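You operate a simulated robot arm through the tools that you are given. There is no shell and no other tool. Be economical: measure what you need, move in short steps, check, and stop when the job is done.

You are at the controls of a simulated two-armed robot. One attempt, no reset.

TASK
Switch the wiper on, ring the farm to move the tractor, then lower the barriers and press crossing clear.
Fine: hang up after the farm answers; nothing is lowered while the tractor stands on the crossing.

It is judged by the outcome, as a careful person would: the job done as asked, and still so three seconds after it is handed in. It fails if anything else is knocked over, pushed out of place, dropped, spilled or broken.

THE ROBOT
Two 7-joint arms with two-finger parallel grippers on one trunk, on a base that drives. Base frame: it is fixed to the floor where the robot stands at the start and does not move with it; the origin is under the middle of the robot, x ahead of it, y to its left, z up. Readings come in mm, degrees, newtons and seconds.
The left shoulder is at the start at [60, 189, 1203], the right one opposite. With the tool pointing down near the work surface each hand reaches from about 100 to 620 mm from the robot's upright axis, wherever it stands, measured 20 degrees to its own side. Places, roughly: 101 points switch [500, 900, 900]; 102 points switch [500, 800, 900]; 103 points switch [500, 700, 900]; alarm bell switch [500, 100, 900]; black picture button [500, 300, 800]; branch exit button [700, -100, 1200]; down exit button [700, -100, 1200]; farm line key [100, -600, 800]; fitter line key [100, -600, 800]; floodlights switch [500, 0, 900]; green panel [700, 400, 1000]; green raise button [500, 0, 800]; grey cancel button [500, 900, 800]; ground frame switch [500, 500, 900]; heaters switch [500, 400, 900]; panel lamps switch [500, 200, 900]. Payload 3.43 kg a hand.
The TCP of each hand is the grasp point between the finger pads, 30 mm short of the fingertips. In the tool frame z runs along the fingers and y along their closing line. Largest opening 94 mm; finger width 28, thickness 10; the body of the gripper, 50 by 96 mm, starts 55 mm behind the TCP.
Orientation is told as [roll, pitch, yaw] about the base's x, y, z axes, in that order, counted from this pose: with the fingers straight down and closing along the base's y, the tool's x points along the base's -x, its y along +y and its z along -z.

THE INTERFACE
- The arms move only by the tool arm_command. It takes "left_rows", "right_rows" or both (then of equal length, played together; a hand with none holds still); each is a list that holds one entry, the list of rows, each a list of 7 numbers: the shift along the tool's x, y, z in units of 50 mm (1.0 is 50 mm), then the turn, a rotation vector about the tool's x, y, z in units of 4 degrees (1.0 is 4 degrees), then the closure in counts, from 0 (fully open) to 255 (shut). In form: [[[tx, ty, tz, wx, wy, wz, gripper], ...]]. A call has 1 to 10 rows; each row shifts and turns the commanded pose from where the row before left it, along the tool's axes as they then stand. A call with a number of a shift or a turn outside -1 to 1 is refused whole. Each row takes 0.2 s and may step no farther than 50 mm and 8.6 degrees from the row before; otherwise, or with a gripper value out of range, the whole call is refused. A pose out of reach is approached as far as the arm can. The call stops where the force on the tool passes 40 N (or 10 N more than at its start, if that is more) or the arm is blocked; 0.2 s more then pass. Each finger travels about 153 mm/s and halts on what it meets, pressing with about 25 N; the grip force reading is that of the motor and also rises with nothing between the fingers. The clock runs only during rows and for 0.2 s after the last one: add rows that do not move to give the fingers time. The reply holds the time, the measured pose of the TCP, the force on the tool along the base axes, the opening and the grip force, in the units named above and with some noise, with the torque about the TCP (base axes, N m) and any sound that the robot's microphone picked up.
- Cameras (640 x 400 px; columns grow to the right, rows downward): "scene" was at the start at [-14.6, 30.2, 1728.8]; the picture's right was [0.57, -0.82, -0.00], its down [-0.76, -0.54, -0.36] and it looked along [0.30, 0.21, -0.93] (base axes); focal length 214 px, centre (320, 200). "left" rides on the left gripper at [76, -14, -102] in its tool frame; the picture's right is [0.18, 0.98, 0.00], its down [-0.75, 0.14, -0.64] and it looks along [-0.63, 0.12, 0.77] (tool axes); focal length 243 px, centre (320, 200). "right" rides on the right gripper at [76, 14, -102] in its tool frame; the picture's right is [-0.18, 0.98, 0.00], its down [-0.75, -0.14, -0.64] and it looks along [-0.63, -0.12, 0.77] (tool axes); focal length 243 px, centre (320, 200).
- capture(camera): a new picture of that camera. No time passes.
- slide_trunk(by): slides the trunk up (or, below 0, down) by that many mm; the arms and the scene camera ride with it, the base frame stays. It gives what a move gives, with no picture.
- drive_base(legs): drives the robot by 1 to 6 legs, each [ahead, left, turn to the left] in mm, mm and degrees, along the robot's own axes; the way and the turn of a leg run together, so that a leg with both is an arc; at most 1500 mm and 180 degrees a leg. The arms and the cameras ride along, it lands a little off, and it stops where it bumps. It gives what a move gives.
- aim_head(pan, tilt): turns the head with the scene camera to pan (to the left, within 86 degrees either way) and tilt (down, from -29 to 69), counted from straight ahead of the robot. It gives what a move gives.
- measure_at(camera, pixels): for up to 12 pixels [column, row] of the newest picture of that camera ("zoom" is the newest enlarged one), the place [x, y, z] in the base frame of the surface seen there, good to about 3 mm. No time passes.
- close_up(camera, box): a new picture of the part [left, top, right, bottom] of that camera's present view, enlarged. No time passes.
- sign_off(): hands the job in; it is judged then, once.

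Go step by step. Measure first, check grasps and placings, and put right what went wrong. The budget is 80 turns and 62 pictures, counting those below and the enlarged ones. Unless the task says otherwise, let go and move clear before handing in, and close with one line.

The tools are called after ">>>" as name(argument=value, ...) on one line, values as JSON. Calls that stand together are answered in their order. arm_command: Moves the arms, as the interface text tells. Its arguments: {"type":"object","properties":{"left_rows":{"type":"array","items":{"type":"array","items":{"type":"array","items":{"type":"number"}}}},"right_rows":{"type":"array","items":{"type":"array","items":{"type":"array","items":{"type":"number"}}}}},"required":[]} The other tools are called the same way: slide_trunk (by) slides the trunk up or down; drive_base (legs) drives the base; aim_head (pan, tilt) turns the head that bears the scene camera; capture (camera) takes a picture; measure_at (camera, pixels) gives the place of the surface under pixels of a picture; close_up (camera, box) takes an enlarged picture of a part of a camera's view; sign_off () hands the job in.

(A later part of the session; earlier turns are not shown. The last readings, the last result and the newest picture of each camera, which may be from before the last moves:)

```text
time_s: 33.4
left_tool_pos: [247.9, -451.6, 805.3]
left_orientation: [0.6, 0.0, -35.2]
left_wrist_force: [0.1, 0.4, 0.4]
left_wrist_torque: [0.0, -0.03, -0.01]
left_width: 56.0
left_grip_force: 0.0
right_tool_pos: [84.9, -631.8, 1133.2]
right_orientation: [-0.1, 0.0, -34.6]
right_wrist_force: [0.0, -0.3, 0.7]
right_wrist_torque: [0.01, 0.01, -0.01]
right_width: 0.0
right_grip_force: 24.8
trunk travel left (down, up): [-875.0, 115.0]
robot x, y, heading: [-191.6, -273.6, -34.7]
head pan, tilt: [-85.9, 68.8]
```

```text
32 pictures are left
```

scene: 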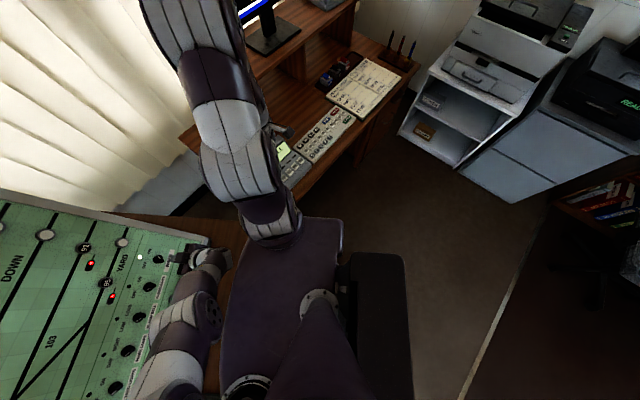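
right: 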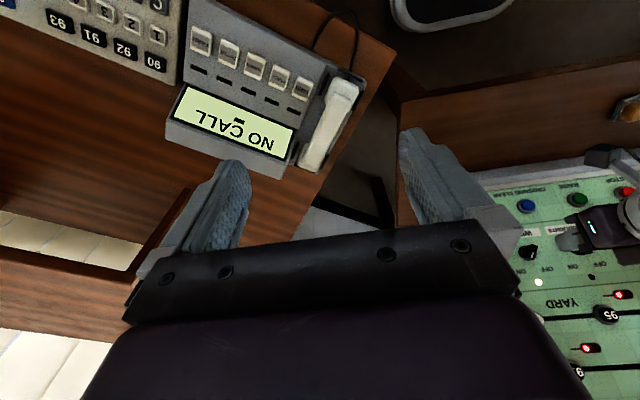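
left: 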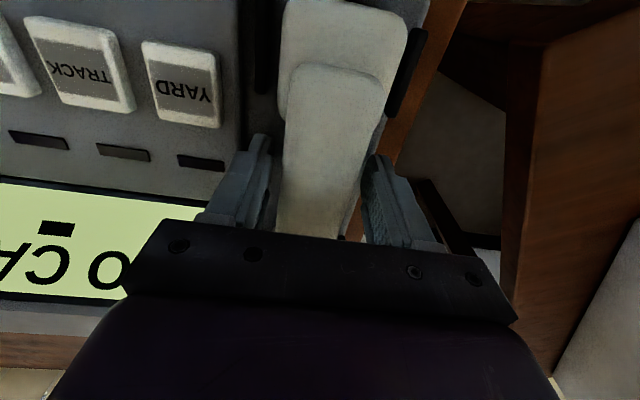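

The fingers straddle the bar well. I close and lift 80 mm straight up.

>>> arm_command(left_rows=[[[0, 0, 0, 0, 0, 0, 150], [0, 0, 0, 0, 0, 0, 185], [0, 0, 0, 0, 0, 0, 230], [0, 0, 0, 0, 0, 0, 230], [0, 0, -0.2, 0, 0, 0, 230], [0, 0, -0.5, 0, 0, 0, 230], [0, 0, -0.5, 0, 0, 0, 230], [0, 0, -0.4, 0, 0, 0, 230], [0, 0, 0, 0, 0, 0, 230]]], right_rows=[[[0, 0, 0, 0, 0, 0, 255], [0, 0, 0, 0, 0, 0, 255], [0, 0, 0, 0, 0, 0, 255], [0, 0, 0, 0, 0, 0, 255], [0, 0, 0.7, 0, 0, 0, 255], [0, 0, 0.8, 0, 0, 0, 255], [0, 0, 0.8, 0, 0, 0, 255], [0, 0, 0.8, 0, 0, 0, 255], [0, 0, 0.8, 0, 0, 0, 255]]])

>>> capture(camera="right")

>>> capture(camera="left")

```text
time_s: 35.4
left_tool_pos: [250.5, -452.9, 886.5]
left_orientation: [0.6, 0.1, -35.1]
left_wrist_force: [0.6, -0.4, -1.1]
left_wrist_torque: [0.02, 0.03, 0.02]
left_width: 42.3
left_grip_force: 25.2
right_tool_pos: [86.4, -632.4, 937.9]
right_orientation: [-0.1, 0.0, -34.6]
right_wrist_force: [0.0, 0.0, 0.1]
right_wrist_torque: [0.02, -0.02, 0.02]
right_width: 0.0
right_grip_force: 25.1
trunk travel left (down, up): [-875.0, 115.0]
robot x, y, heading: [-189.1, -275.0, -34.3]
head pan, tilt: [-85.9, 68.8]
```

```text
31 pictures are left
```

right: 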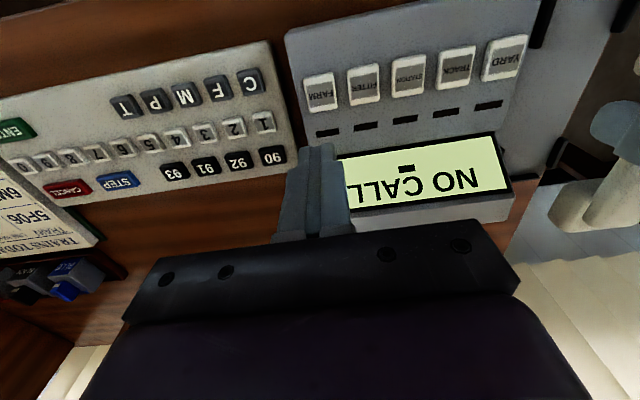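

```text
30 pictures are left
```

left: 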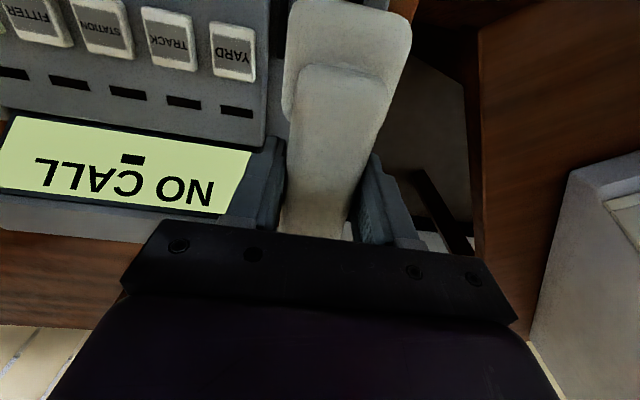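

The handset is lifted and held (42 mm wide grip, cradle empty in the right picture). I measure FARM from the right camera.

>>> measure_at(camera="right", pixels=[[321, 92], [310, 80], [332, 103], [364, 85], [328, 132], [318, 150]])

```text
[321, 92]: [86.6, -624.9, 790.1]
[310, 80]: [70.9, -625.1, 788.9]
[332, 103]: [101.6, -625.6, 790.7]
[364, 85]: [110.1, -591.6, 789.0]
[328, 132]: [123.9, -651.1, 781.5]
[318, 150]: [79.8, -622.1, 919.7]
```

FARM centre [86,-626,790]. I shift 5 mm and press down slowly until it bottoms.

>>> arm_command(right_rows=[[[0.06, 0.09, 0.7, 0, 0, 0, 255], [0, 0, 0.7, 0, 0, 0, 255], [0, 0, 0.7, 0, 0, 0, 255], [0, 0, 0.14, 0, 0, 0, 255], [0, 0, 0.08, 0, 0, 0, 255], [0, 0, 0.08, 0, 0, 0, 255], [0, 0, 0.08, 0, 0, 0, 255], [0, 0, 0, 0, 0, 0, 255]]])

>>> capture(camera="left")

```text
time_s: 37.2
left_tool_pos: [248.9, -451.3, 887.3]
left_orientation: [0.6, 0.1, -35.3]
left_wrist_force: [0.3, -0.1, -1.8]
left_wrist_torque: [0.02, 0.02, 0.0]
left_width: 42.2
left_grip_force: 25.1
right_tool_pos: [85.4, -625.6, 815.5]
right_orientation: [-0.1, -0.1, -34.7]
right_wrist_force: [-1.7, -1.9, 9.2]
right_wrist_torque: [-0.07, 0.08, -0.01]
right_width: 0.0
right_grip_force: 25.0
trunk travel left (down, up): [-875.0, 115.0]
robot x, y, heading: [-189.0, -272.6, -34.6]
head pan, tilt: [-85.9, 68.8]
heard: click
```

```text
29 pictures are left
```

left: 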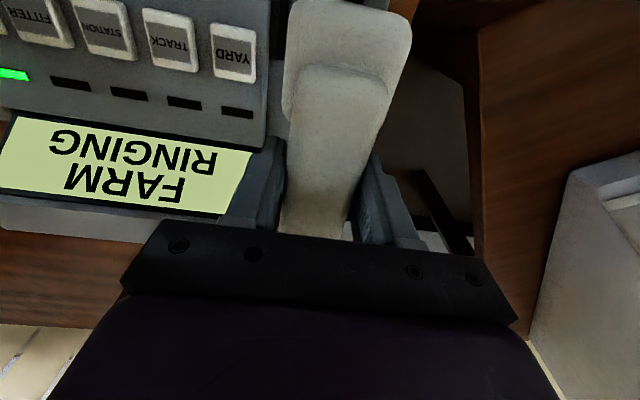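

A click, and the display reads FARM RINGING. I lift the right hand off the key and wait for the answer.

>>> arm_command(right_rows=[[[0, 0, -0.5, 0, 0, 0, 255], [0, 0, -0.9, 0, 0, 0, 255], [0, 0, -0.9, 0, 0, 0, 255], [0, 0, 0, 0, 0, 0, 255], [0, 0, 0, 0, 0, 0, 255], [0, 0, 0, 0, 0, 0, 255], [0, 0, 0, 0, 0, 0, 255], [0, 0, 0, 0, 0, 0, 255]]])

>>> capture(camera="left")

```text
time_s: 39.0
left_tool_pos: [249.2, -451.8, 886.7]
left_orientation: [0.6, 0.0, -35.2]
left_wrist_force: [-0.2, 0.1, -2.3]
left_wrist_torque: [0.02, 0.06, -0.01]
left_width: 42.5
left_grip_force: 24.6
right_tool_pos: [85.7, -625.0, 930.3]
right_orientation: [0.1, 0.1, -34.6]
right_wrist_force: [-0.3, -0.4, -0.6]
right_wrist_torque: [0.0, 0.0, -0.03]
right_width: 0.0
right_grip_force: 25.2
trunk travel left (down, up): [-875.0, 115.0]
robot x, y, heading: [-190.6, -274.5, -35.0]
head pan, tilt: [-85.9, 68.8]
```

```text
28 pictures are left
```

left: 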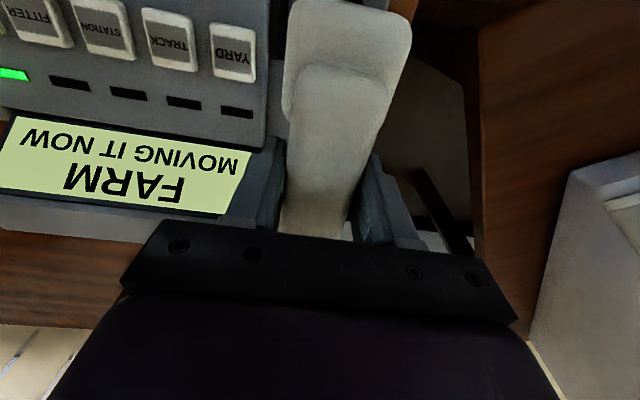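

The farm answered: "MOVING IT NOW". I lower the handset straight back into its cradle.

>>> arm_command(left_rows=[[[0, 0, 0.4, 0, 0, 0, 230], [0, 0, 0.5, 0, 0, 0, 230], [0, 0, 0.4, 0, 0, 0, 230], [0, 0, 0.15, 0, 0, 0, 230], [0, 0, 0.13, 0, 0, 0, 230], [0, 0, 0.02, 0, 0, 0, 230], [0, 0, 0, 0, 0, 0, 230]]])

>>> capture(camera="left")

```text
time_s: 40.6
left_tool_pos: [248.9, -451.2, 805.6]
left_orientation: [0.7, 0.0, -35.2]
left_wrist_force: [-0.3, -0.3, -1.3]
left_wrist_torque: [0.03, -0.02, 0.02]
left_width: 42.0
left_grip_force: 25.4
right_tool_pos: [86.7, -625.5, 929.6]
right_orientation: [-0.1, 0.0, -34.6]
right_wrist_force: [-0.1, 0.5, 0.7]
right_wrist_torque: [0.01, 0.0, 0.01]
right_width: 0.2
right_grip_force: 25.4
trunk travel left (down, up): [-875.0, 115.0]
robot x, y, heading: [-192.0, -274.7, -34.9]
head pan, tilt: [-85.9, 68.8]
```

```text
27 pictures are left
```

left: 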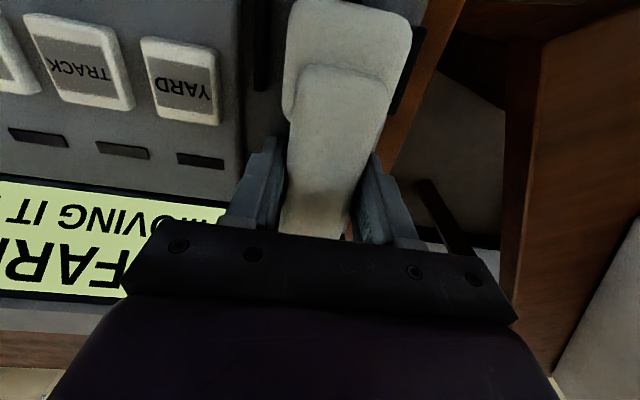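

The reading still shows the handset's weight (-1.3 N), so it isn't quite seated. I lower a few mm more in small steps.

>>> arm_command(left_rows=[[[0, 0, 0.03, 0, 0, 0, 230], [0, 0, 0.03, 0, 0, 0, 230], [0, 0, 0, 0, 0, 0, 230]]])

>>> close_up(camera="right", box=[300, 0, 640, 240])

```text
time_s: 41.4
left_tool_pos: [249.9, -451.5, 805.2]
left_orientation: [0.5, -0.2, -35.1]
left_wrist_force: [2.4, 1.4, 19.6]
left_wrist_torque: [-0.09, 0.01, -0.04]
left_width: 42.2
left_grip_force: 25.1
right_tool_pos: [84.7, -624.2, 930.9]
right_orientation: [0.1, -0.1, -34.6]
right_wrist_force: [0.4, 0.5, -0.3]
right_wrist_torque: [0.0, 0.0, -0.02]
right_width: 0.0
right_grip_force: 24.3
trunk travel left (down, up): [-875.0, 115.0]
robot x, y, heading: [-191.7, -272.6, -34.7]
head pan, tilt: [-85.9, 68.8]
```

```text
1.67 times, centred on (470, 120) of right
```

zoom: 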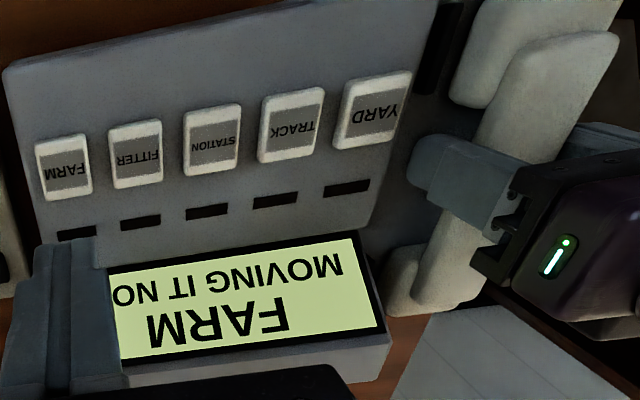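

It rests on the cradle (20 N). I ease up, open to 56 mm, and rise.

>>> arm_command(left_rows=[[[0, 0, -0.03, 0, 0, 0, 230], [0, 0, 0, 0, 0, 0, 103], [0, 0, 0, 0, 0, 0, 103], [0, 0, -0.4, 0, 0, 0, 103], [0, 0, -0.9, 0, 0, 0, 103], [0, 0, -0.9, 0, 0, 0, 103], [0, 0, 0, 0, 0, 0, 103]]])

>>> capture(camera="left")

>>> close_up(camera="right", box=[300, 0, 640, 240])

```text
time_s: 43.0
left_tool_pos: [250.2, -450.5, 914.7]
left_orientation: [0.7, 0.2, -35.1]
left_wrist_force: [-0.4, -0.9, 0.4]
left_wrist_torque: [-0.01, 0.02, -0.02]
left_width: 56.2
left_grip_force: 0.1
right_tool_pos: [87.1, -625.7, 929.2]
right_orientation: [0.0, 0.0, -34.6]
right_wrist_force: [0.3, 0.2, 0.3]
right_wrist_torque: [0.03, -0.03, -0.02]
right_width: 0.1
right_grip_force: 25.1
trunk travel left (down, up): [-875.0, 115.0]
robot x, y, heading: [-194.0, -277.1, -34.9]
head pan, tilt: [-85.9, 68.8]
```

```text
25 pictures are left
```

left: 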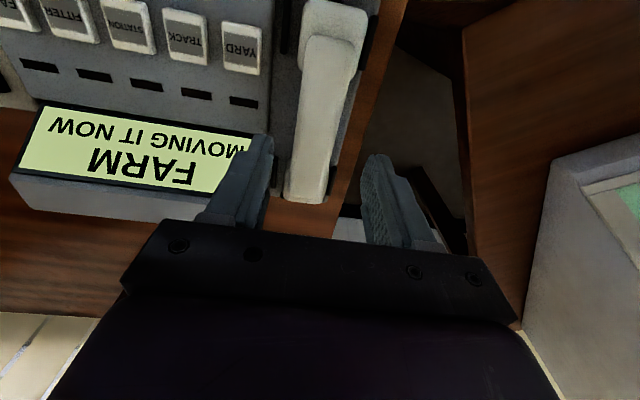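

```text
1.67 times, centred on (470, 120) of right
```

zoom: 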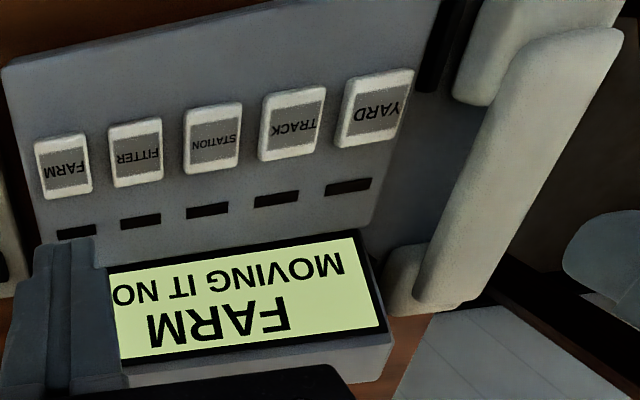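

The FARM lamp is off. I verify the handset's place against the earlier one.

>>> close_up(camera="left", box=[230, 0, 430, 220])

>>> measure_at(camera="left", pixels=[[320, 60], [315, 100], [310, 130], [305, 180], [300, 130], [335, 110], [310, 193], [330, 18]])

```text
1.82 times, centred on (330, 110) of left
```

zoom: 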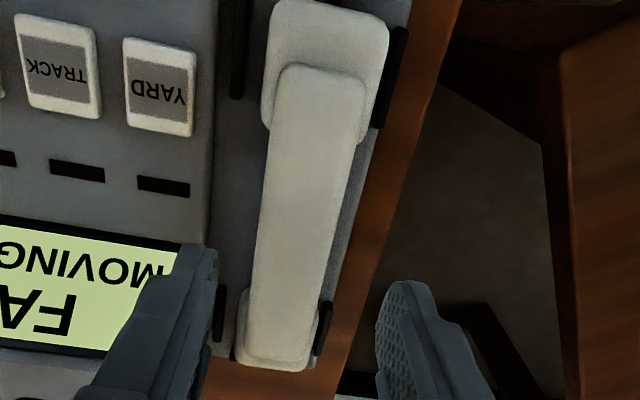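

```text
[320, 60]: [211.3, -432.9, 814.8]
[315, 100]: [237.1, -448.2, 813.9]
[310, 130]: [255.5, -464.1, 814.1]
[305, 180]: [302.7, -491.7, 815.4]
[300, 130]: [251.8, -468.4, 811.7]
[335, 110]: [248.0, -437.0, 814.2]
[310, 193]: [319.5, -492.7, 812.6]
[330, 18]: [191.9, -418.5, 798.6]
```

The handset sits level (z 812–815) between its pegs. I raise both hands and retract the right one as before, then drive back to face the panel.

>>> arm_command(left_rows=[[[0, 0, -0.8, 0, 0, 0, 103], [0, 0, -0.8, 0, 0, 0, 103], [0, 0, -0.8, 0, 0, 0, 103], [0, 0, -0.8, 0, 0, 0, 255], [0.4, -0.25, -0.6, 0, 0, 0, 255], [0.4, -0.25, 0, 0, 0, 0, 255], [0.4, -0.25, 0, 0, 0, 0, 255], [0.4, -0.25, 0, 0, 0, 0, 255], [0.4, -0.25, 0, 0, 0, 0, 255], [0.4, -0.25, 0, 0, 0, 0, 255]]], right_rows=[[[0, 0, -0.8, 0, 0, 0, 255], [0, 0, -0.8, 0, 0, 0, 255], [0, 0, -0.8, 0, 0, 0, 255], [0, 0, -0.8, 0, 0, 0, 255], [0.6, -0.63, -0.4, 0, 0, 0, 255], [0.6, -0.63, 0, 0, 0, 0, 255], [0.6, -0.63, 0, 0, 0, 0, 255], [0.6, -0.63, 0, 0, 0, 0, 255], [0.6, -0.63, 0, 0, 0, 0, 255], [0.6, -0.63, 0, 0, 0, 0, 255]]])

>>> drive_base(legs=[[0, 340, 0], [0, 0, 35]])

>>> aim_head(pan=10, tilt=25)

>>> capture(camera="scene")

```text
time_s: 45.2
left_tool_pos: [105.0, -445.6, 1103.9]
left_orientation: [0.6, -0.2, -35.2]
left_wrist_force: [0.5, -0.6, -1.0]
left_wrist_torque: [-0.01, -0.05, 0.01]
left_width: 0.2
left_grip_force: 25.2
right_tool_pos: [-172.3, -679.1, 1108.2]
right_orientation: [-0.1, -0.1, -34.5]
right_wrist_force: [-0.6, -0.6, -0.1]
right_wrist_torque: [0.05, -0.02, -0.02]
right_width: 0.1
right_grip_force: 25.3
trunk travel left (down, up): [-875.0, 115.0]
robot x, y, heading: [-193.9, -269.9, -34.9]
head pan, tilt: [-85.9, 68.8]
```

```text
time_s: 49.1
left_tool_pos: [339.2, 30.2, 1101.2]
left_orientation: [0.5, -0.1, -0.3]
left_wrist_force: [0.2, 1.2, 0.1]
left_wrist_torque: [0.0, 0.0, 0.0]
left_width: 0.0
left_grip_force: 24.8
right_tool_pos: [246.3, -320.0, 1110.0]
right_orientation: [0.0, 0.0, 0.3]
right_wrist_force: [0.4, 0.0, 0.6]
right_wrist_torque: [0.01, -0.04, -0.01]
right_width: 0.0
right_grip_force: 24.8
trunk travel left (down, up): [-875.0, 115.0]
robot x, y, heading: [-4.8, -3.8, 0.3]
head pan, tilt: [-85.9, 68.8]
```

```text
time_s: 50.8
left_tool_pos: [340.4, 31.2, 1102.9]
left_orientation: [0.5, 0.0, -0.2]
left_wrist_force: [0.4, 1.2, 0.4]
left_wrist_torque: [0.0, 0.0, -0.03]
left_width: 0.0
left_grip_force: 25.3
right_tool_pos: [246.9, -320.6, 1108.3]
right_orientation: [0.0, 0.0, 0.3]
right_wrist_force: [0.1, -1.1, -0.8]
right_wrist_torque: [0.01, -0.02, 0.02]
right_width: 0.1
right_grip_force: 24.7
trunk travel left (down, up): [-875.0, 115.0]
robot x, y, heading: [-1.0, -0.9, 0.4]
head pan, tilt: [10.0, 25.0]
```

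```text
22 pictures are left
```

scene: 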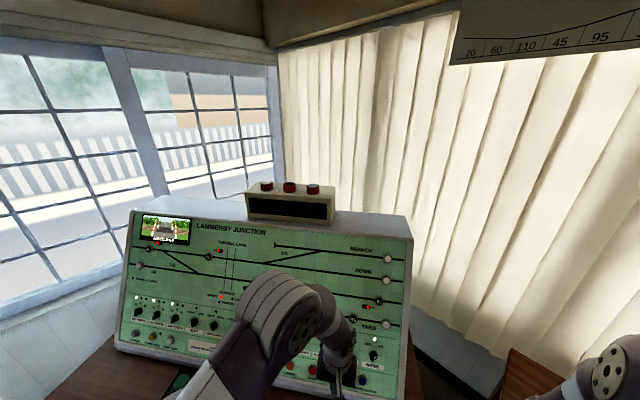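

I check the picture while pitching the left tool back to face the panel, away from it.

>>> close_up(camera="scene", box=[120, 205, 280, 305])

>>> arm_command(left_rows=[[[-0.7, 0.5, -0.4, 0, 0, 0, 255], [-0.7, 0.5, -0.3, 0, 0, 0, 255], [0, 0, 0, 0, -1, 0, 255], [0, 0, 0, 0, -1, 0, 255], [0, 0, 0, 0, -1, 0, 255], [0, 0, 0, 0, -1, 0, 255], [0, 0, 0, 0, -1, 0, 255], [0, 0, 0, 0, -1, 0, 255], [0, 0, 0, 0, -1, 0, 255], [0, 0, 0, 0, -1, 0, 255]]])

>>> arm_command(left_rows=[[[0, 0, 0, 0, -1, 0, 255], [0, 0, 0, 0, -1, 0, 255], [0, 0, 0, 0, -1, 0, 255], [0, 0, 0, 0, -1, 0, 255], [0, 0, 0, 0, -1, 0, 255], [0, 0, 0, 0, -1, 0, 255], [0, 0, 0, 0, -1, 0, 255], [0, 0, 0, 0, -0.625, 0, 255], [0, 0.6, 0, 0, 0, 0, 255], [0, 0, 0, 0, 0, 0, 255]]])

```text
4.00 times, centred on (200, 255) of scene
```

zoom: 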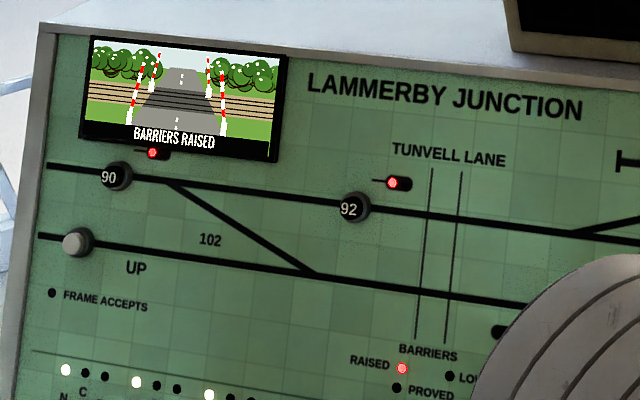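

```text
time_s: 53.0
left_tool_pos: [411.0, 81.7, 1137.9]
left_orientation: [1.0, -30.2, -0.6]
left_wrist_force: [0.7, 0.0, 0.2]
left_wrist_torque: [-0.03, 0.03, -0.01]
left_width: 0.0
left_grip_force: 24.7
right_tool_pos: [246.2, -319.9, 1108.4]
right_orientation: [0.0, 0.0, 0.3]
right_wrist_force: [-0.2, -0.1, 0.2]
right_wrist_torque: [0.01, 0.03, 0.0]
right_width: 0.1
right_grip_force: 24.6
trunk travel left (down, up): [-875.0, 115.0]
robot x, y, heading: [-1.9, 0.4, 0.2]
head pan, tilt: [10.0, 25.0]
```

```text
time_s: 55.2
left_tool_pos: [410.3, 118.1, 1139.9]
left_orientation: [4.4, -55.3, -2.6]
left_wrist_force: [0.3, -0.9, -0.2]
left_wrist_torque: [-0.03, -0.02, -0.01]
left_width: 0.0
left_grip_force: 25.3
left hand out of reach, approached as far as the arm can: row 1, 3
right_tool_pos: [245.9, -318.9, 1108.5]
right_orientation: [0.1, 0.0, 0.4]
right_wrist_force: [0.3, -0.1, -1.4]
right_wrist_torque: [-0.02, 0.02, 0.0]
right_width: 0.0
right_grip_force: 25.1
trunk travel left (down, up): [-875.0, 115.0]
robot x, y, heading: [-4.2, 1.6, 0.3]
head pan, tilt: [10.0, 25.0]
```

The tractor is gone and the crossing is clear. The left hand stopped a little short of full pitch; I move to the standoff before LOWER and finish the pitch there.

>>> arm_command(left_rows=[[[0.68, 0.31, 0.44, 0, 0, 0, 255], [0.68, 0.31, 0.44, 0, 0, 0, 255], [0.68, 0.31, 0.44, 0, 0, 0, 255], [0.68, 0.31, 0.44, 0, 0, 0, 255], [0.68, 0.31, 0.44, 0, 0, 0, 255], [0.68, 0.31, 0.44, 0, 0, 0, 255], [0, 0, 0, 0, -0.9, 0, 255], [0, 0, 0, 0, -0.9, 0, 255], [0, 0, 0, 0, 0, 0, 255]]])

>>> capture(camera="left")

```text
time_s: 57.2
left_tool_pos: [493.4, 148.5, 979.4]
left_orientation: [9.2, -62.0, -7.0]
left_wrist_force: [0.1, 1.4, 0.2]
left_wrist_torque: [0.01, -0.03, 0.0]
left_width: 0.0
left_grip_force: 25.5
left hand out of reach, approached as far as the arm can: row 2, 3, 4, 5, 6, 7, 8
right_tool_pos: [246.8, -319.2, 1108.5]
right_orientation: [0.0, 0.0, 0.3]
right_wrist_force: [0.0, -0.2, 0.6]
right_wrist_torque: [0.02, 0.0, 0.0]
right_width: 0.0
right_grip_force: 24.7
trunk travel left (down, up): [-875.0, 115.0]
robot x, y, heading: [-1.8, -1.4, 0.4]
head pan, tilt: [10.0, 25.0]
```

```text
20 pictures are left
```

left: 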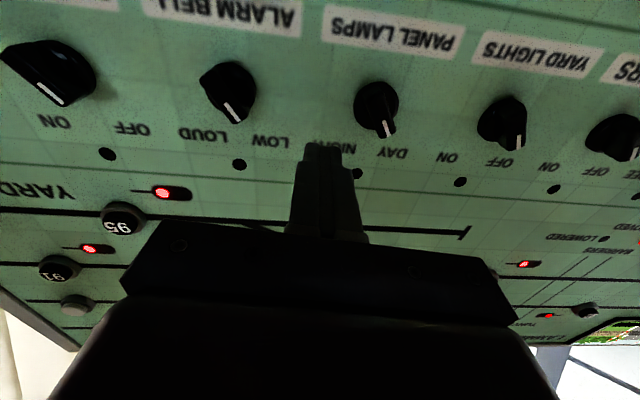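

The arm is cramped because the shoulder is far above the buttons. I retract the left hand away from the panel and raise the right, then lower the trunk so the pose becomes natural.

>>> arm_command(left_rows=[[[-0.2, 0, -0.7, 0, 0, 0, 255], [-0.6, -0.2, -0.7, 0, 0, 0, 255], [-0.6, -0.2, -0.7, 0, 0, 0, 255], [-0.6, -0.2, -0.7, 0, 0, 0, 255], [-0.6, -0.2, -0.7, 0, 0, 0, 255], [0, 0, 0, 0, 0, 0, 255]]], right_rows=[[[0, 0, -0.6, 0, 0, 0, 255], [0, 0, -0.6, 0, 0, 0, 255], [0, 0, -0.6, 0, 0, 0, 255], [0, 0, -0.6, 0, 0, 0, 255], [0, 0, -0.6, 0, 0, 0, 255], [0, 0, 0, 0, 0, 0, 255]]])

```text
time_s: 58.6
left_tool_pos: [419.5, 98.7, 1178.1]
left_orientation: [5.4, -62.3, -3.7]
left_wrist_force: [-0.2, 0.4, 0.7]
left_wrist_torque: [-0.01, -0.01, -0.02]
left_width: 0.1
left_grip_force: 25.2
left hand out of reach, approached as far as the arm can: row 1
right_tool_pos: [249.3, -320.0, 1259.3]
right_orientation: [0.0, 0.0, 0.3]
right_wrist_force: [0.2, -0.2, 0.4]
right_wrist_torque: [0.0, -0.01, 0.0]
right_width: 0.0
right_grip_force: 25.0
trunk travel left (down, up): [-875.0, 115.0]
robot x, y, heading: [-2.2, -0.8, 0.3]
head pan, tilt: [10.0, 25.0]
```

>>> slide_trunk(by=-210)

>>> capture(camera="left")

>>> capture(camera="scene")

```text
time_s: 60.9
left_tool_pos: [418.6, 99.0, 966.8]
left_orientation: [5.6, -62.4, -3.8]
left_wrist_force: [0.8, 0.7, 0.1]
left_wrist_torque: [-0.03, 0.0, -0.02]
left_width: 0.3
left_grip_force: 24.9
right_tool_pos: [247.4, -320.6, 1051.3]
right_orientation: [-0.1, 0.1, 0.3]
right_wrist_force: [-0.1, -0.3, 0.0]
right_wrist_torque: [0.01, -0.02, -0.02]
right_width: 0.1
right_grip_force: 25.0
trunk travel left (down, up): [-665.0, 325.0]
robot x, y, heading: [-0.5, -4.1, 0.4]
head pan, tilt: [10.0, 25.0]
```

```text
19 pictures are left
```

left: 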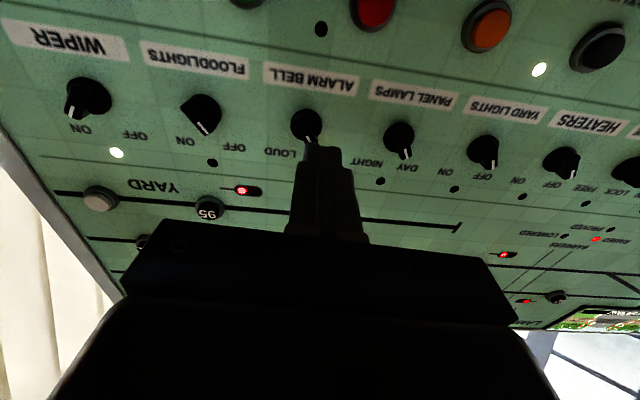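

```text
18 pictures are left
```

scene: 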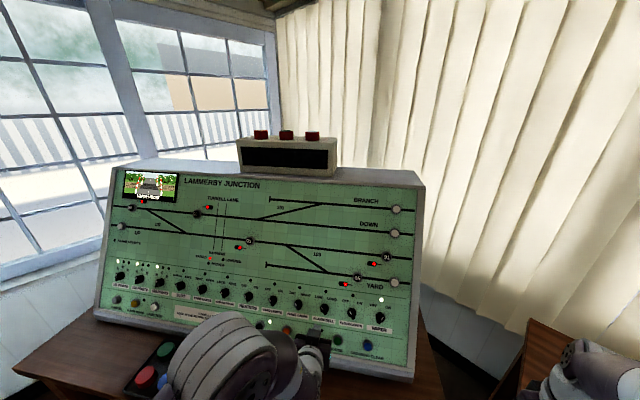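

The trunk is lower and the view is good. I measure the orange LOWER (490,25) and red (373,10) caps.

>>> measure_at(camera="left", pixels=[[490, 25], [484, 30], [495, 18], [373, 10], [600, 45], [540, 69]])

>>> close_up(camera="scene", box=[100, 160, 240, 248])

```text
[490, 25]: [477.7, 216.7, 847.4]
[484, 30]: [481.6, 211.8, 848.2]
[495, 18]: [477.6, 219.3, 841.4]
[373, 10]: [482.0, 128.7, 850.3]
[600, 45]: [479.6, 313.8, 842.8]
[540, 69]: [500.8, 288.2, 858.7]
```

```text
4.55 times, centred on (170, 204) of scene
```

zoom: 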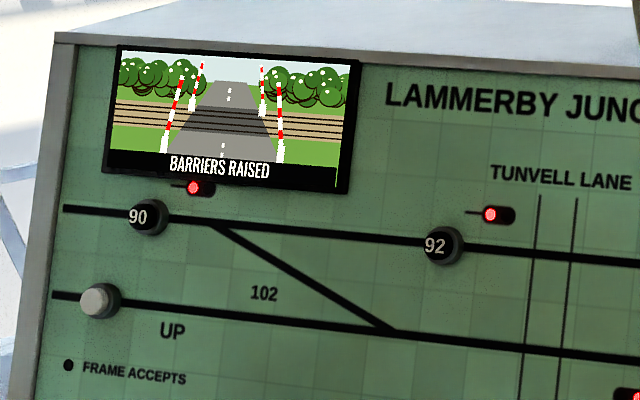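

The crossing shows clear. I move to a 60 mm standoff in front of LOWER (cap [479,215,847]).

>>> arm_command(left_rows=[[[0.405, 0.548, 0.1, 0, 0, 0, 255], [0.405, 0.548, 0.1, 0, 0, 0, 255], [0.405, 0.548, 0.14, 0, 0, 0, 255], [0.405, 0.548, 0.14, 0, 0, 0, 255], [0, 0, 0, 0, 0, 0, 255]]])

>>> capture(camera="left")

```text
time_s: 62.1
left_tool_pos: [427.4, 163.7, 895.4]
left_orientation: [8.5, -62.1, -6.2]
left_wrist_force: [0.4, -0.9, 0.7]
left_wrist_torque: [-0.01, -0.03, -0.04]
left_width: 0.1
left_grip_force: 25.3
left hand out of reach, approached as far as the arm can: row 2, 3, 4
right_tool_pos: [247.8, -320.1, 1049.3]
right_orientation: [0.0, 0.1, 0.2]
right_wrist_force: [0.3, -0.3, 0.3]
right_wrist_torque: [-0.01, -0.03, 0.01]
right_width: 0.0
right_grip_force: 25.3
trunk travel left (down, up): [-665.0, 325.0]
robot x, y, heading: [-2.0, -0.4, 0.4]
head pan, tilt: [10.0, 25.0]
```

```text
16 pictures are left
```

left: 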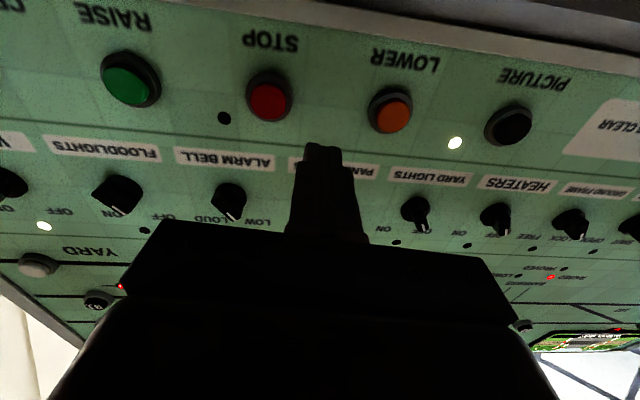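

The arm is too folded there, so I back the base 130 mm (floor behind is clear) to give it room.

>>> drive_base(legs=[[-130, 0, 0]])

```text
time_s: 63.4
left_tool_pos: [296.7, 162.3, 894.7]
left_orientation: [8.5, -62.1, -6.2]
left_wrist_force: [0.3, -1.0, -0.2]
left_wrist_torque: [0.01, -0.01, 0.0]
left_width: 0.0
left_grip_force: 25.0
right_tool_pos: [116.6, -322.2, 1050.1]
right_orientation: [0.0, 0.0, 0.2]
right_wrist_force: [0.1, 0.3, -0.2]
right_wrist_torque: [0.0, 0.01, -0.01]
right_width: 0.0
right_grip_force: 25.5
trunk travel left (down, up): [-665.0, 325.0]
robot x, y, heading: [-135.1, 0.9, 0.4]
head pan, tilt: [10.0, 25.0]
```

>>> arm_command(left_rows=[[[-0.267, 0.313, 0.64, 0, 0, 0, 255], [-0.267, 0.313, 0.64, 0, 0, 0, 255], [-0.267, 0.313, 0.64, 0, 0, 0, 255], [0, 0, 0, 0, 0, 0, 255]]])

>>> capture(camera="left")

```text
time_s: 64.3
left_tool_pos: [401.3, 167.5, 899.1]
left_orientation: [9.2, -61.9, -6.2]
left_wrist_force: [0.1, -0.3, 0.4]
left_wrist_torque: [0.01, -0.06, 0.01]
left_width: 0.0
left_grip_force: 24.6
left hand out of reach, approached as far as the arm can: row 1, 2, 3
right_tool_pos: [116.4, -321.4, 1051.3]
right_orientation: [0.0, 0.0, 0.3]
right_wrist_force: [-0.1, -0.6, -0.6]
right_wrist_torque: [0.03, -0.03, 0.01]
right_width: 0.0
right_grip_force: 24.7
trunk travel left (down, up): [-665.0, 325.0]
robot x, y, heading: [-135.2, 0.4, 0.3]
head pan, tilt: [10.0, 25.0]
```

```text
15 pictures are left
```

left: 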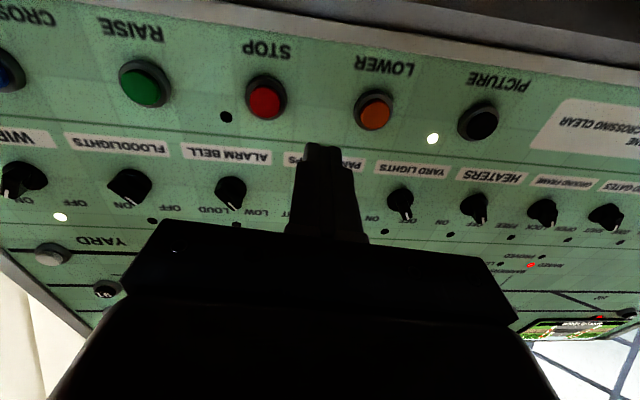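

The arm is limited in y here (167 of 214 wanted), so I shift the base 90 mm to the left.

>>> drive_base(legs=[[0, 90, 0]])

>>> capture(camera="left")

```text
time_s: 65.5
left_tool_pos: [400.8, 257.9, 898.4]
left_orientation: [9.0, -61.9, -6.1]
left_wrist_force: [-0.6, 0.0, 0.2]
left_wrist_torque: [-0.03, 0.0, -0.03]
left_width: 0.2
left_grip_force: 25.0
right_tool_pos: [115.7, -229.7, 1050.6]
right_orientation: [-0.1, 0.0, 0.2]
right_wrist_force: [-0.5, 0.7, 0.0]
right_wrist_torque: [-0.03, 0.01, -0.01]
right_width: 0.1
right_grip_force: 24.7
trunk travel left (down, up): [-665.0, 325.0]
robot x, y, heading: [-131.8, 86.6, 0.0]
head pan, tilt: [10.0, 25.0]
```

```text
14 pictures are left
```

left: 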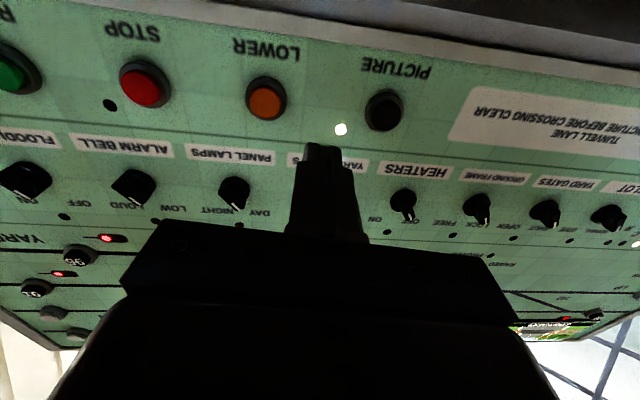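

>>> measure_at(camera="left", pixels=[[265, 101], [258, 101], [273, 101], [265, 93], [265, 110], [300, 120]])

```text
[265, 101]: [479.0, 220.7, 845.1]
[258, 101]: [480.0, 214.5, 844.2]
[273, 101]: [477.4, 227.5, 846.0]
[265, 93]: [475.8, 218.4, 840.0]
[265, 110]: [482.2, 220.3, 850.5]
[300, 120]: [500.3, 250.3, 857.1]
```

>>> arm_command(left_rows=[[[0.08, -0.46, 0.2, 0, 0, 0, 255], [0.08, -0.46, 0.35, 0, 0, 0, 255], [0, 0, 0, 0, 0, 0, 255]]])

>>> capture(camera="left")

```text
time_s: 66.3
left_tool_pos: [423.5, 213.6, 873.7]
left_orientation: [9.2, -61.9, -6.3]
left_wrist_force: [0.5, 0.4, 0.4]
left_wrist_torque: [0.0, 0.01, -0.01]
left_width: 0.0
left_grip_force: 25.1
right_tool_pos: [116.0, -231.2, 1051.8]
right_orientation: [0.0, 0.0, 0.1]
right_wrist_force: [0.2, -0.6, -0.2]
right_wrist_torque: [0.03, 0.0, 0.0]
right_width: 0.0
right_grip_force: 24.9
trunk travel left (down, up): [-665.0, 325.0]
robot x, y, heading: [-135.3, 87.9, -0.1]
head pan, tilt: [10.0, 25.0]
```

```text
13 pictures are left
```

left: 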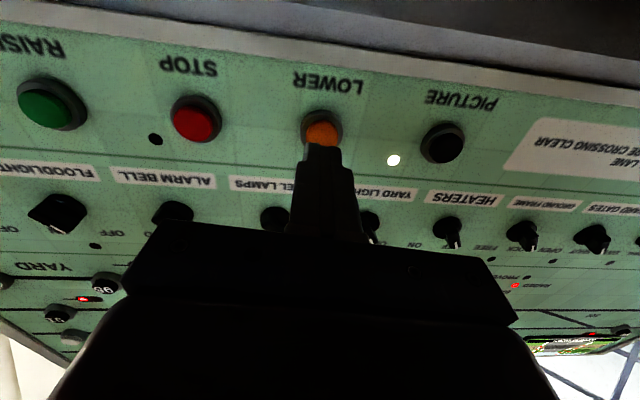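

Lined up on LOWER. I press in: 30 mm, then small steps, holding briefly.

>>> arm_command(left_rows=[[[0, 0, 0.3, 0, 0, 0, 255], [0, 0, 0.28, 0, 0, 0, 255], [0, 0, 0.08, 0, 0, 0, 255], [0, 0, 0.06, 0, 0, 0, 255], [0, 0, 0.06, 0, 0, 0, 255], [0, 0, 0, 0, 0, 0, 255]]])

>>> close_up(camera="scene", box=[90, 150, 270, 262])

```text
time_s: 67.7
left_tool_pos: [457.1, 214.9, 856.5]
left_orientation: [9.2, -62.0, -6.2]
left_wrist_force: [-4.9, -2.0, 2.5]
left_wrist_torque: [-0.03, 0.0, -0.07]
left_width: 0.0
left_grip_force: 24.8
right_tool_pos: [114.7, -231.1, 1049.6]
right_orientation: [0.0, -0.1, 0.1]
right_wrist_force: [0.3, 0.1, 0.9]
right_wrist_torque: [-0.01, 0.0, -0.01]
right_width: 0.0
right_grip_force: 24.7
trunk travel left (down, up): [-665.0, 325.0]
robot x, y, heading: [-136.9, 88.6, 0.4]
head pan, tilt: [10.0, 25.0]
heard: click
```

```text
3.56 times, centred on (180, 206) of scene
```

zoom: 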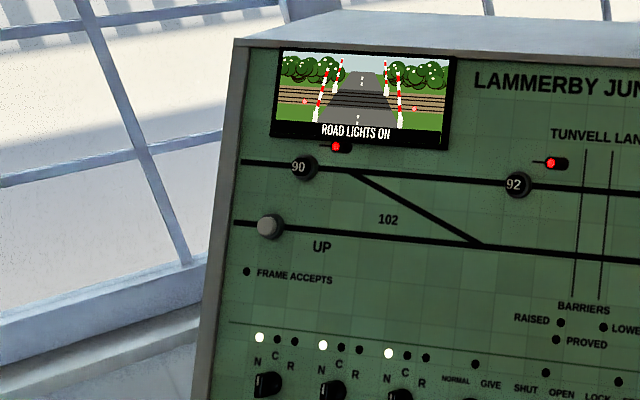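

A click, and the picture says ROAD LIGHTS ON: the sequence runs. I back off and slide across toward CROSSING CLEAR at a safe distance.

>>> arm_command(left_rows=[[[0, 0, -0.8, 0, 0, 0, 255], [0, 0, -0.5, 0, 0, 0, 255], [-0.06, -0.8, 0, 0, 0, 0, 255], [-0.06, -0.8, 0, 0, 0, 0, 255], [-0.06, -0.8, 0, 0, 0, 0, 255], [-0.06, -0.8, 0, 0, 0, 0, 255], [-0.06, -0.8, 0, 0, 0, 0, 255], [-0.06, -0.8, 0, 0, 0, 0, 255], [-0.04, -0.7, 0, 0, 0, 0, 255], [0, 0, 0, 0, 0, 0, 255]]])

>>> close_up(camera="scene", box=[90, 150, 270, 262])

>>> capture(camera="left")

```text
time_s: 69.9
left_tool_pos: [419.0, -62.6, 883.9]
left_orientation: [8.9, -61.9, -6.2]
left_wrist_force: [0.1, -0.2, -0.5]
left_wrist_torque: [0.03, 0.01, -0.02]
left_width: 0.0
left_grip_force: 24.9
right_tool_pos: [116.1, -229.4, 1049.4]
right_orientation: [0.0, 0.0, 0.2]
right_wrist_force: [0.6, -0.1, -0.3]
right_wrist_torque: [0.0, 0.01, -0.03]
right_width: 0.0
right_grip_force: 25.0
trunk travel left (down, up): [-665.0, 325.0]
robot x, y, heading: [-133.5, 89.0, 0.1]
head pan, tilt: [10.0, 25.0]
```

```text
3.56 times, centred on (180, 206) of scene
```

zoom: 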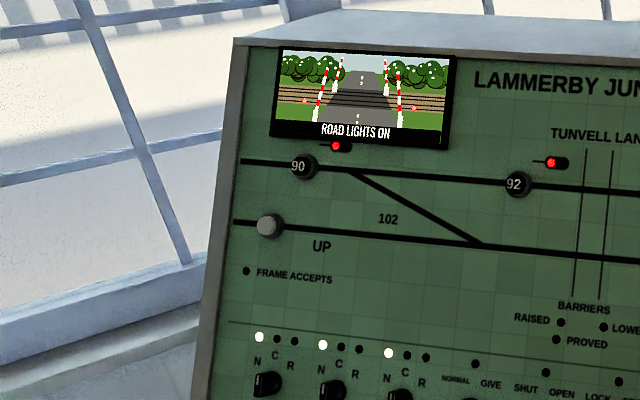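

```text
10 pictures are left
```

left: 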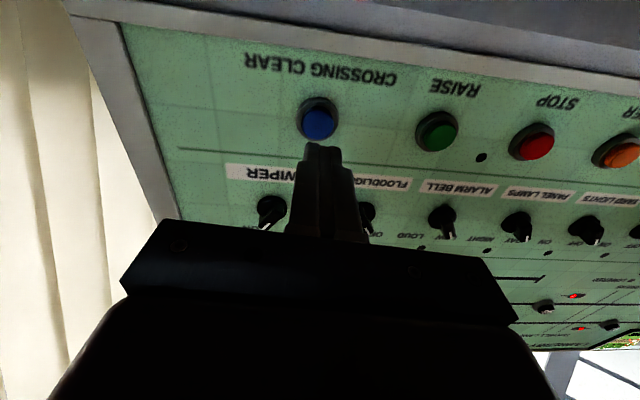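

The hand is lined up near the blue button. I wait for the barriers to come down and measure the blue cap meanwhile.

>>> measure_at(camera="left", pixels=[[318, 123], [311, 120], [326, 120], [318, 112], [318, 132]])

>>> arm_command(left_rows=[[[0, 0, 0, 0, 0, 0, 255], [0, 0, 0, 0, 0, 0, 255], [0, 0, 0, 0, 0, 0, 255], [0, 0, 0, 0, 0, 0, 255], [0, 0, 0, 0, 0, 0, 255], [0, 0, 0, 0, 0, 0, 255], [0, 0, 0, 0, 0, 0, 255], [0, 0, 0, 0, 0, 0, 255], [0, 0, 0, 0, 0, 0, 255], [0, 0, 0, 0, 0, 0, 255]]])

>>> arm_command(left_rows=[[[0, 0, 0, 0, 0, 0, 255], [0, 0, 0, 0, 0, 0, 255], [0, 0, 0, 0, 0, 0, 255], [0, 0, 0, 0, 0, 0, 255], [0, 0, 0, 0, 0, 0, 255], [0, 0, 0, 0, 0, 0, 255], [0, 0, 0, 0, 0, 0, 255], [0, 0, 0, 0, 0, 0, 255], [0, 0, 0, 0, 0, 0, 255], [0, 0, 0, 0, 0, 0, 255]]])

>>> close_up(camera="scene", box=[90, 150, 290, 275])

```text
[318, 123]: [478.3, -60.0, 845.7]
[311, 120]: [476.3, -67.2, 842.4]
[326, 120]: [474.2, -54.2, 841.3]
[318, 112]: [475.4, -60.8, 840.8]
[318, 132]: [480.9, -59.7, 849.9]
```

```text
time_s: 72.1
left_tool_pos: [418.9, -63.6, 883.6]
left_orientation: [9.1, -62.0, -6.3]
left_wrist_force: [0.2, 0.1, 0.2]
left_wrist_torque: [0.0, 0.0, 0.02]
left_width: 0.0
left_grip_force: 24.7
right_tool_pos: [116.0, -230.5, 1049.8]
right_orientation: [-0.1, 0.0, 0.2]
right_wrist_force: [0.0, -0.4, 0.0]
right_wrist_torque: [0.01, 0.0, 0.01]
right_width: 0.0
right_grip_force: 25.2
trunk travel left (down, up): [-665.0, 325.0]
robot x, y, heading: [-132.8, 92.1, 0.1]
head pan, tilt: [10.0, 25.0]
```

```text
time_s: 74.3
left_tool_pos: [420.4, -62.5, 884.6]
left_orientation: [9.1, -61.9, -6.3]
left_wrist_force: [-0.1, -0.8, 0.2]
left_wrist_torque: [-0.01, 0.0, 0.02]
left_width: 0.0
left_grip_force: 24.8
right_tool_pos: [116.2, -230.4, 1050.1]
right_orientation: [-0.1, -0.1, 0.2]
right_wrist_force: [-0.5, 0.5, 0.7]
right_wrist_torque: [0.0, 0.0, 0.02]
right_width: 0.1
right_grip_force: 24.7
trunk travel left (down, up): [-665.0, 325.0]
robot x, y, heading: [-135.1, 88.5, 0.3]
head pan, tilt: [10.0, 25.0]
```

```text
3.20 times, centred on (190, 212) of scene
```

zoom: 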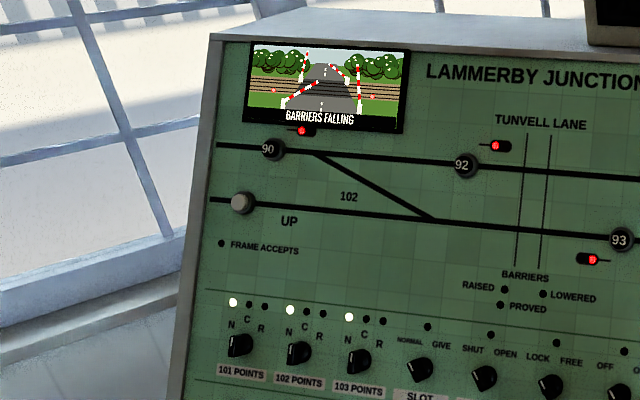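

BARRIERS FALLING. I wait on, and trim the aim by 7 mm.

>>> arm_command(left_rows=[[[0.13, -0.03, 0, 0, 0, 0, 255], [0, 0, 0, 0, 0, 0, 255], [0, 0, 0, 0, 0, 0, 255], [0, 0, 0, 0, 0, 0, 255], [0, 0, 0, 0, 0, 0, 255], [0, 0, 0, 0, 0, 0, 255], [0, 0, 0, 0, 0, 0, 255], [0, 0, 0, 0, 0, 0, 255], [0, 0, 0, 0, 0, 0, 255], [0, 0, 0, 0, 0, 0, 255]]])

>>> arm_command(left_rows=[[[0, 0, 0, 0, 0, 0, 255], [0, 0, 0, 0, 0, 0, 255], [0, 0, 0, 0, 0, 0, 255], [0, 0, 0, 0, 0, 0, 255], [0, 0, 0, 0, 0, 0, 255], [0, 0, 0, 0, 0, 0, 255], [0, 0, 0, 0, 0, 0, 255], [0, 0, 0, 0, 0, 0, 255], [0, 0, 0, 0, 0, 0, 255], [0, 0, 0, 0, 0, 0, 255]]])

>>> arm_command(left_rows=[[[0, 0, 0, 0, 0, 0, 255], [0, 0, 0, 0, 0, 0, 255], [0, 0, 0, 0, 0, 0, 255], [0, 0, 0, 0, 0, 0, 255], [0, 0, 0, 0, 0, 0, 255], [0, 0, 0, 0, 0, 0, 255], [0, 0, 0, 0, 0, 0, 255], [0, 0, 0, 0, 0, 0, 255], [0, 0, 0, 0, 0, 0, 255], [0, 0, 0, 0, 0, 0, 255]]])

>>> close_up(camera="scene", box=[90, 150, 290, 275])

```text
time_s: 76.5
left_tool_pos: [415.0, -64.8, 876.6]
left_orientation: [9.1, -61.9, -6.3]
left_wrist_force: [0.3, 0.1, 0.4]
left_wrist_torque: [-0.03, 0.05, -0.04]
left_width: 0.0
left_grip_force: 25.4
right_tool_pos: [116.4, -231.7, 1050.7]
right_orientation: [-0.1, 0.0, 0.1]
right_wrist_force: [0.2, 1.3, -0.3]
right_wrist_torque: [0.04, -0.04, 0.01]
right_width: 0.0
right_grip_force: 24.8
trunk travel left (down, up): [-665.0, 325.0]
robot x, y, heading: [-131.8, 88.9, -0.2]
head pan, tilt: [10.0, 25.0]
```

```text
time_s: 78.7
left_tool_pos: [415.2, -64.7, 879.4]
left_orientation: [9.1, -62.0, -6.3]
left_wrist_force: [-0.3, -0.7, 0.6]
left_wrist_torque: [0.0, 0.02, 0.0]
left_width: 0.2
left_grip_force: 24.7
right_tool_pos: [115.7, -230.7, 1051.3]
right_orientation: [0.0, 0.0, 0.2]
right_wrist_force: [0.3, 0.1, 0.6]
right_wrist_torque: [0.0, 0.06, -0.01]
right_width: 0.0
right_grip_force: 24.8
trunk travel left (down, up): [-665.0, 325.0]
robot x, y, heading: [-131.5, 88.1, 0.5]
head pan, tilt: [10.0, 25.0]
```

```text
time_s: 80.9
left_tool_pos: [415.5, -64.7, 878.7]
left_orientation: [9.2, -62.0, -6.3]
left_wrist_force: [-0.3, 0.4, -0.1]
left_wrist_torque: [-0.02, -0.02, 0.01]
left_width: 0.1
left_grip_force: 25.5
right_tool_pos: [116.9, -230.7, 1050.6]
right_orientation: [0.0, 0.0, 0.1]
right_wrist_force: [0.0, 0.1, 0.9]
right_wrist_torque: [0.0, 0.02, 0.04]
right_width: 0.0
right_grip_force: 25.3
trunk travel left (down, up): [-665.0, 325.0]
robot x, y, heading: [-131.0, 88.6, 0.1]
head pan, tilt: [10.0, 25.0]
```

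```text
3.20 times, centred on (190, 212) of scene
```

zoom: 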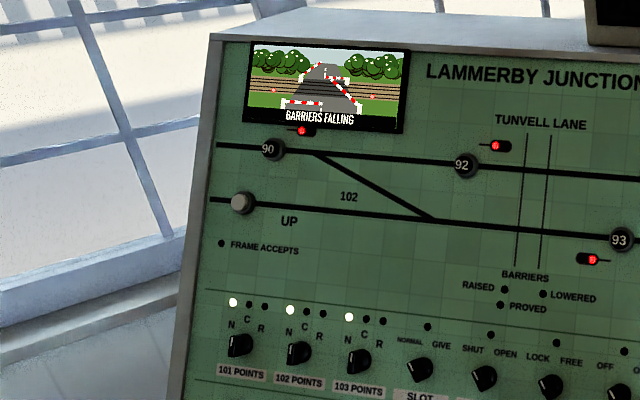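

Entrance barriers are down, exit ones still falling. I wait a bit more.

>>> arm_command(left_rows=[[[0, 0, 0, 0, 0, 0, 255], [0, 0, 0, 0, 0, 0, 255], [0, 0, 0, 0, 0, 0, 255], [0, 0, 0, 0, 0, 0, 255], [0, 0, 0, 0, 0, 0, 255], [0, 0, 0, 0, 0, 0, 255], [0, 0, 0, 0, 0, 0, 255], [0, 0, 0, 0, 0, 0, 255], [0, 0, 0, 0, 0, 0, 255], [0, 0, 0, 0, 0, 0, 255]]])

>>> arm_command(left_rows=[[[0, 0, 0, 0, 0, 0, 255], [0, 0, 0, 0, 0, 0, 255], [0, 0, 0, 0, 0, 0, 255], [0, 0, 0, 0, 0, 0, 255], [0, 0, 0, 0, 0, 0, 255], [0, 0, 0, 0, 0, 0, 255], [0, 0, 0, 0, 0, 0, 255], [0, 0, 0, 0, 0, 0, 255], [0, 0, 0, 0, 0, 0, 255], [0, 0, 0, 0, 0, 0, 255]]])

>>> close_up(camera="scene", box=[90, 150, 290, 275])

```text
time_s: 83.1
left_tool_pos: [415.2, -64.5, 878.0]
left_orientation: [9.1, -61.9, -6.5]
left_wrist_force: [1.0, 0.0, 0.4]
left_wrist_torque: [-0.01, -0.03, -0.01]
left_width: 0.1
left_grip_force: 25.4
right_tool_pos: [115.2, -231.9, 1049.5]
right_orientation: [0.1, -0.1, 0.3]
right_wrist_force: [0.2, -0.1, -0.4]
right_wrist_torque: [0.0, 0.02, 0.02]
right_width: 0.0
right_grip_force: 25.4
trunk travel left (down, up): [-665.0, 325.0]
robot x, y, heading: [-136.5, 87.4, 0.2]
head pan, tilt: [10.0, 25.0]
```

```text
time_s: 85.3
left_tool_pos: [414.8, -65.3, 878.5]
left_orientation: [9.1, -61.9, -6.4]
left_wrist_force: [-0.4, -0.1, -0.2]
left_wrist_torque: [-0.01, -0.01, 0.02]
left_width: 0.0
left_grip_force: 24.5
right_tool_pos: [116.4, -231.1, 1050.8]
right_orientation: [0.0, -0.1, 0.3]
right_wrist_force: [-0.3, -0.5, -0.1]
right_wrist_torque: [-0.02, -0.02, -0.03]
right_width: 0.0
right_grip_force: 24.7
trunk travel left (down, up): [-665.0, 325.0]
robot x, y, heading: [-132.8, 90.2, -0.0]
head pan, tilt: [10.0, 25.0]
```

```text
3.20 times, centred on (190, 212) of scene
```

zoom: 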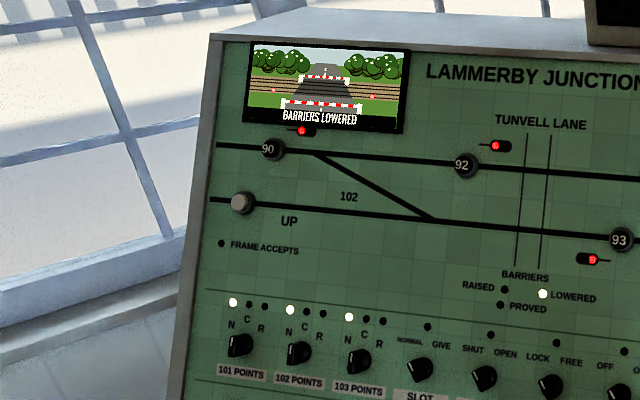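

BARRIERS LOWERED, lamp lit, road empty. I press CROSSING CLEAR.

>>> arm_command(left_rows=[[[0, 0, 0.35, 0, 0, 0, 255], [0, 0, 0.33, 0, 0, 0, 255], [0, 0, 0.1, 0, 0, 0, 255], [0, 0, 0.08, 0, 0, 0, 255], [0, 0, 0.07, 0, 0, 0, 255], [0, 0, 0, 0, 0, 0, 255]]])

```text
time_s: 86.7
left_tool_pos: [455.4, -61.6, 856.7]
left_orientation: [9.2, -62.1, -6.3]
left_wrist_force: [-2.7, -2.0, 0.8]
left_wrist_torque: [-0.04, 0.01, -0.04]
left_width: 0.0
left_grip_force: 24.4
right_tool_pos: [116.1, -230.8, 1049.8]
right_orientation: [-0.1, 0.0, 0.1]
right_wrist_force: [-0.2, -0.5, -0.2]
right_wrist_torque: [0.02, 0.01, -0.03]
right_width: 0.2
right_grip_force: 25.5
trunk travel left (down, up): [-665.0, 325.0]
robot x, y, heading: [-134.3, 90.1, 0.3]
head pan, tilt: [10.0, 25.0]
heard: click
```

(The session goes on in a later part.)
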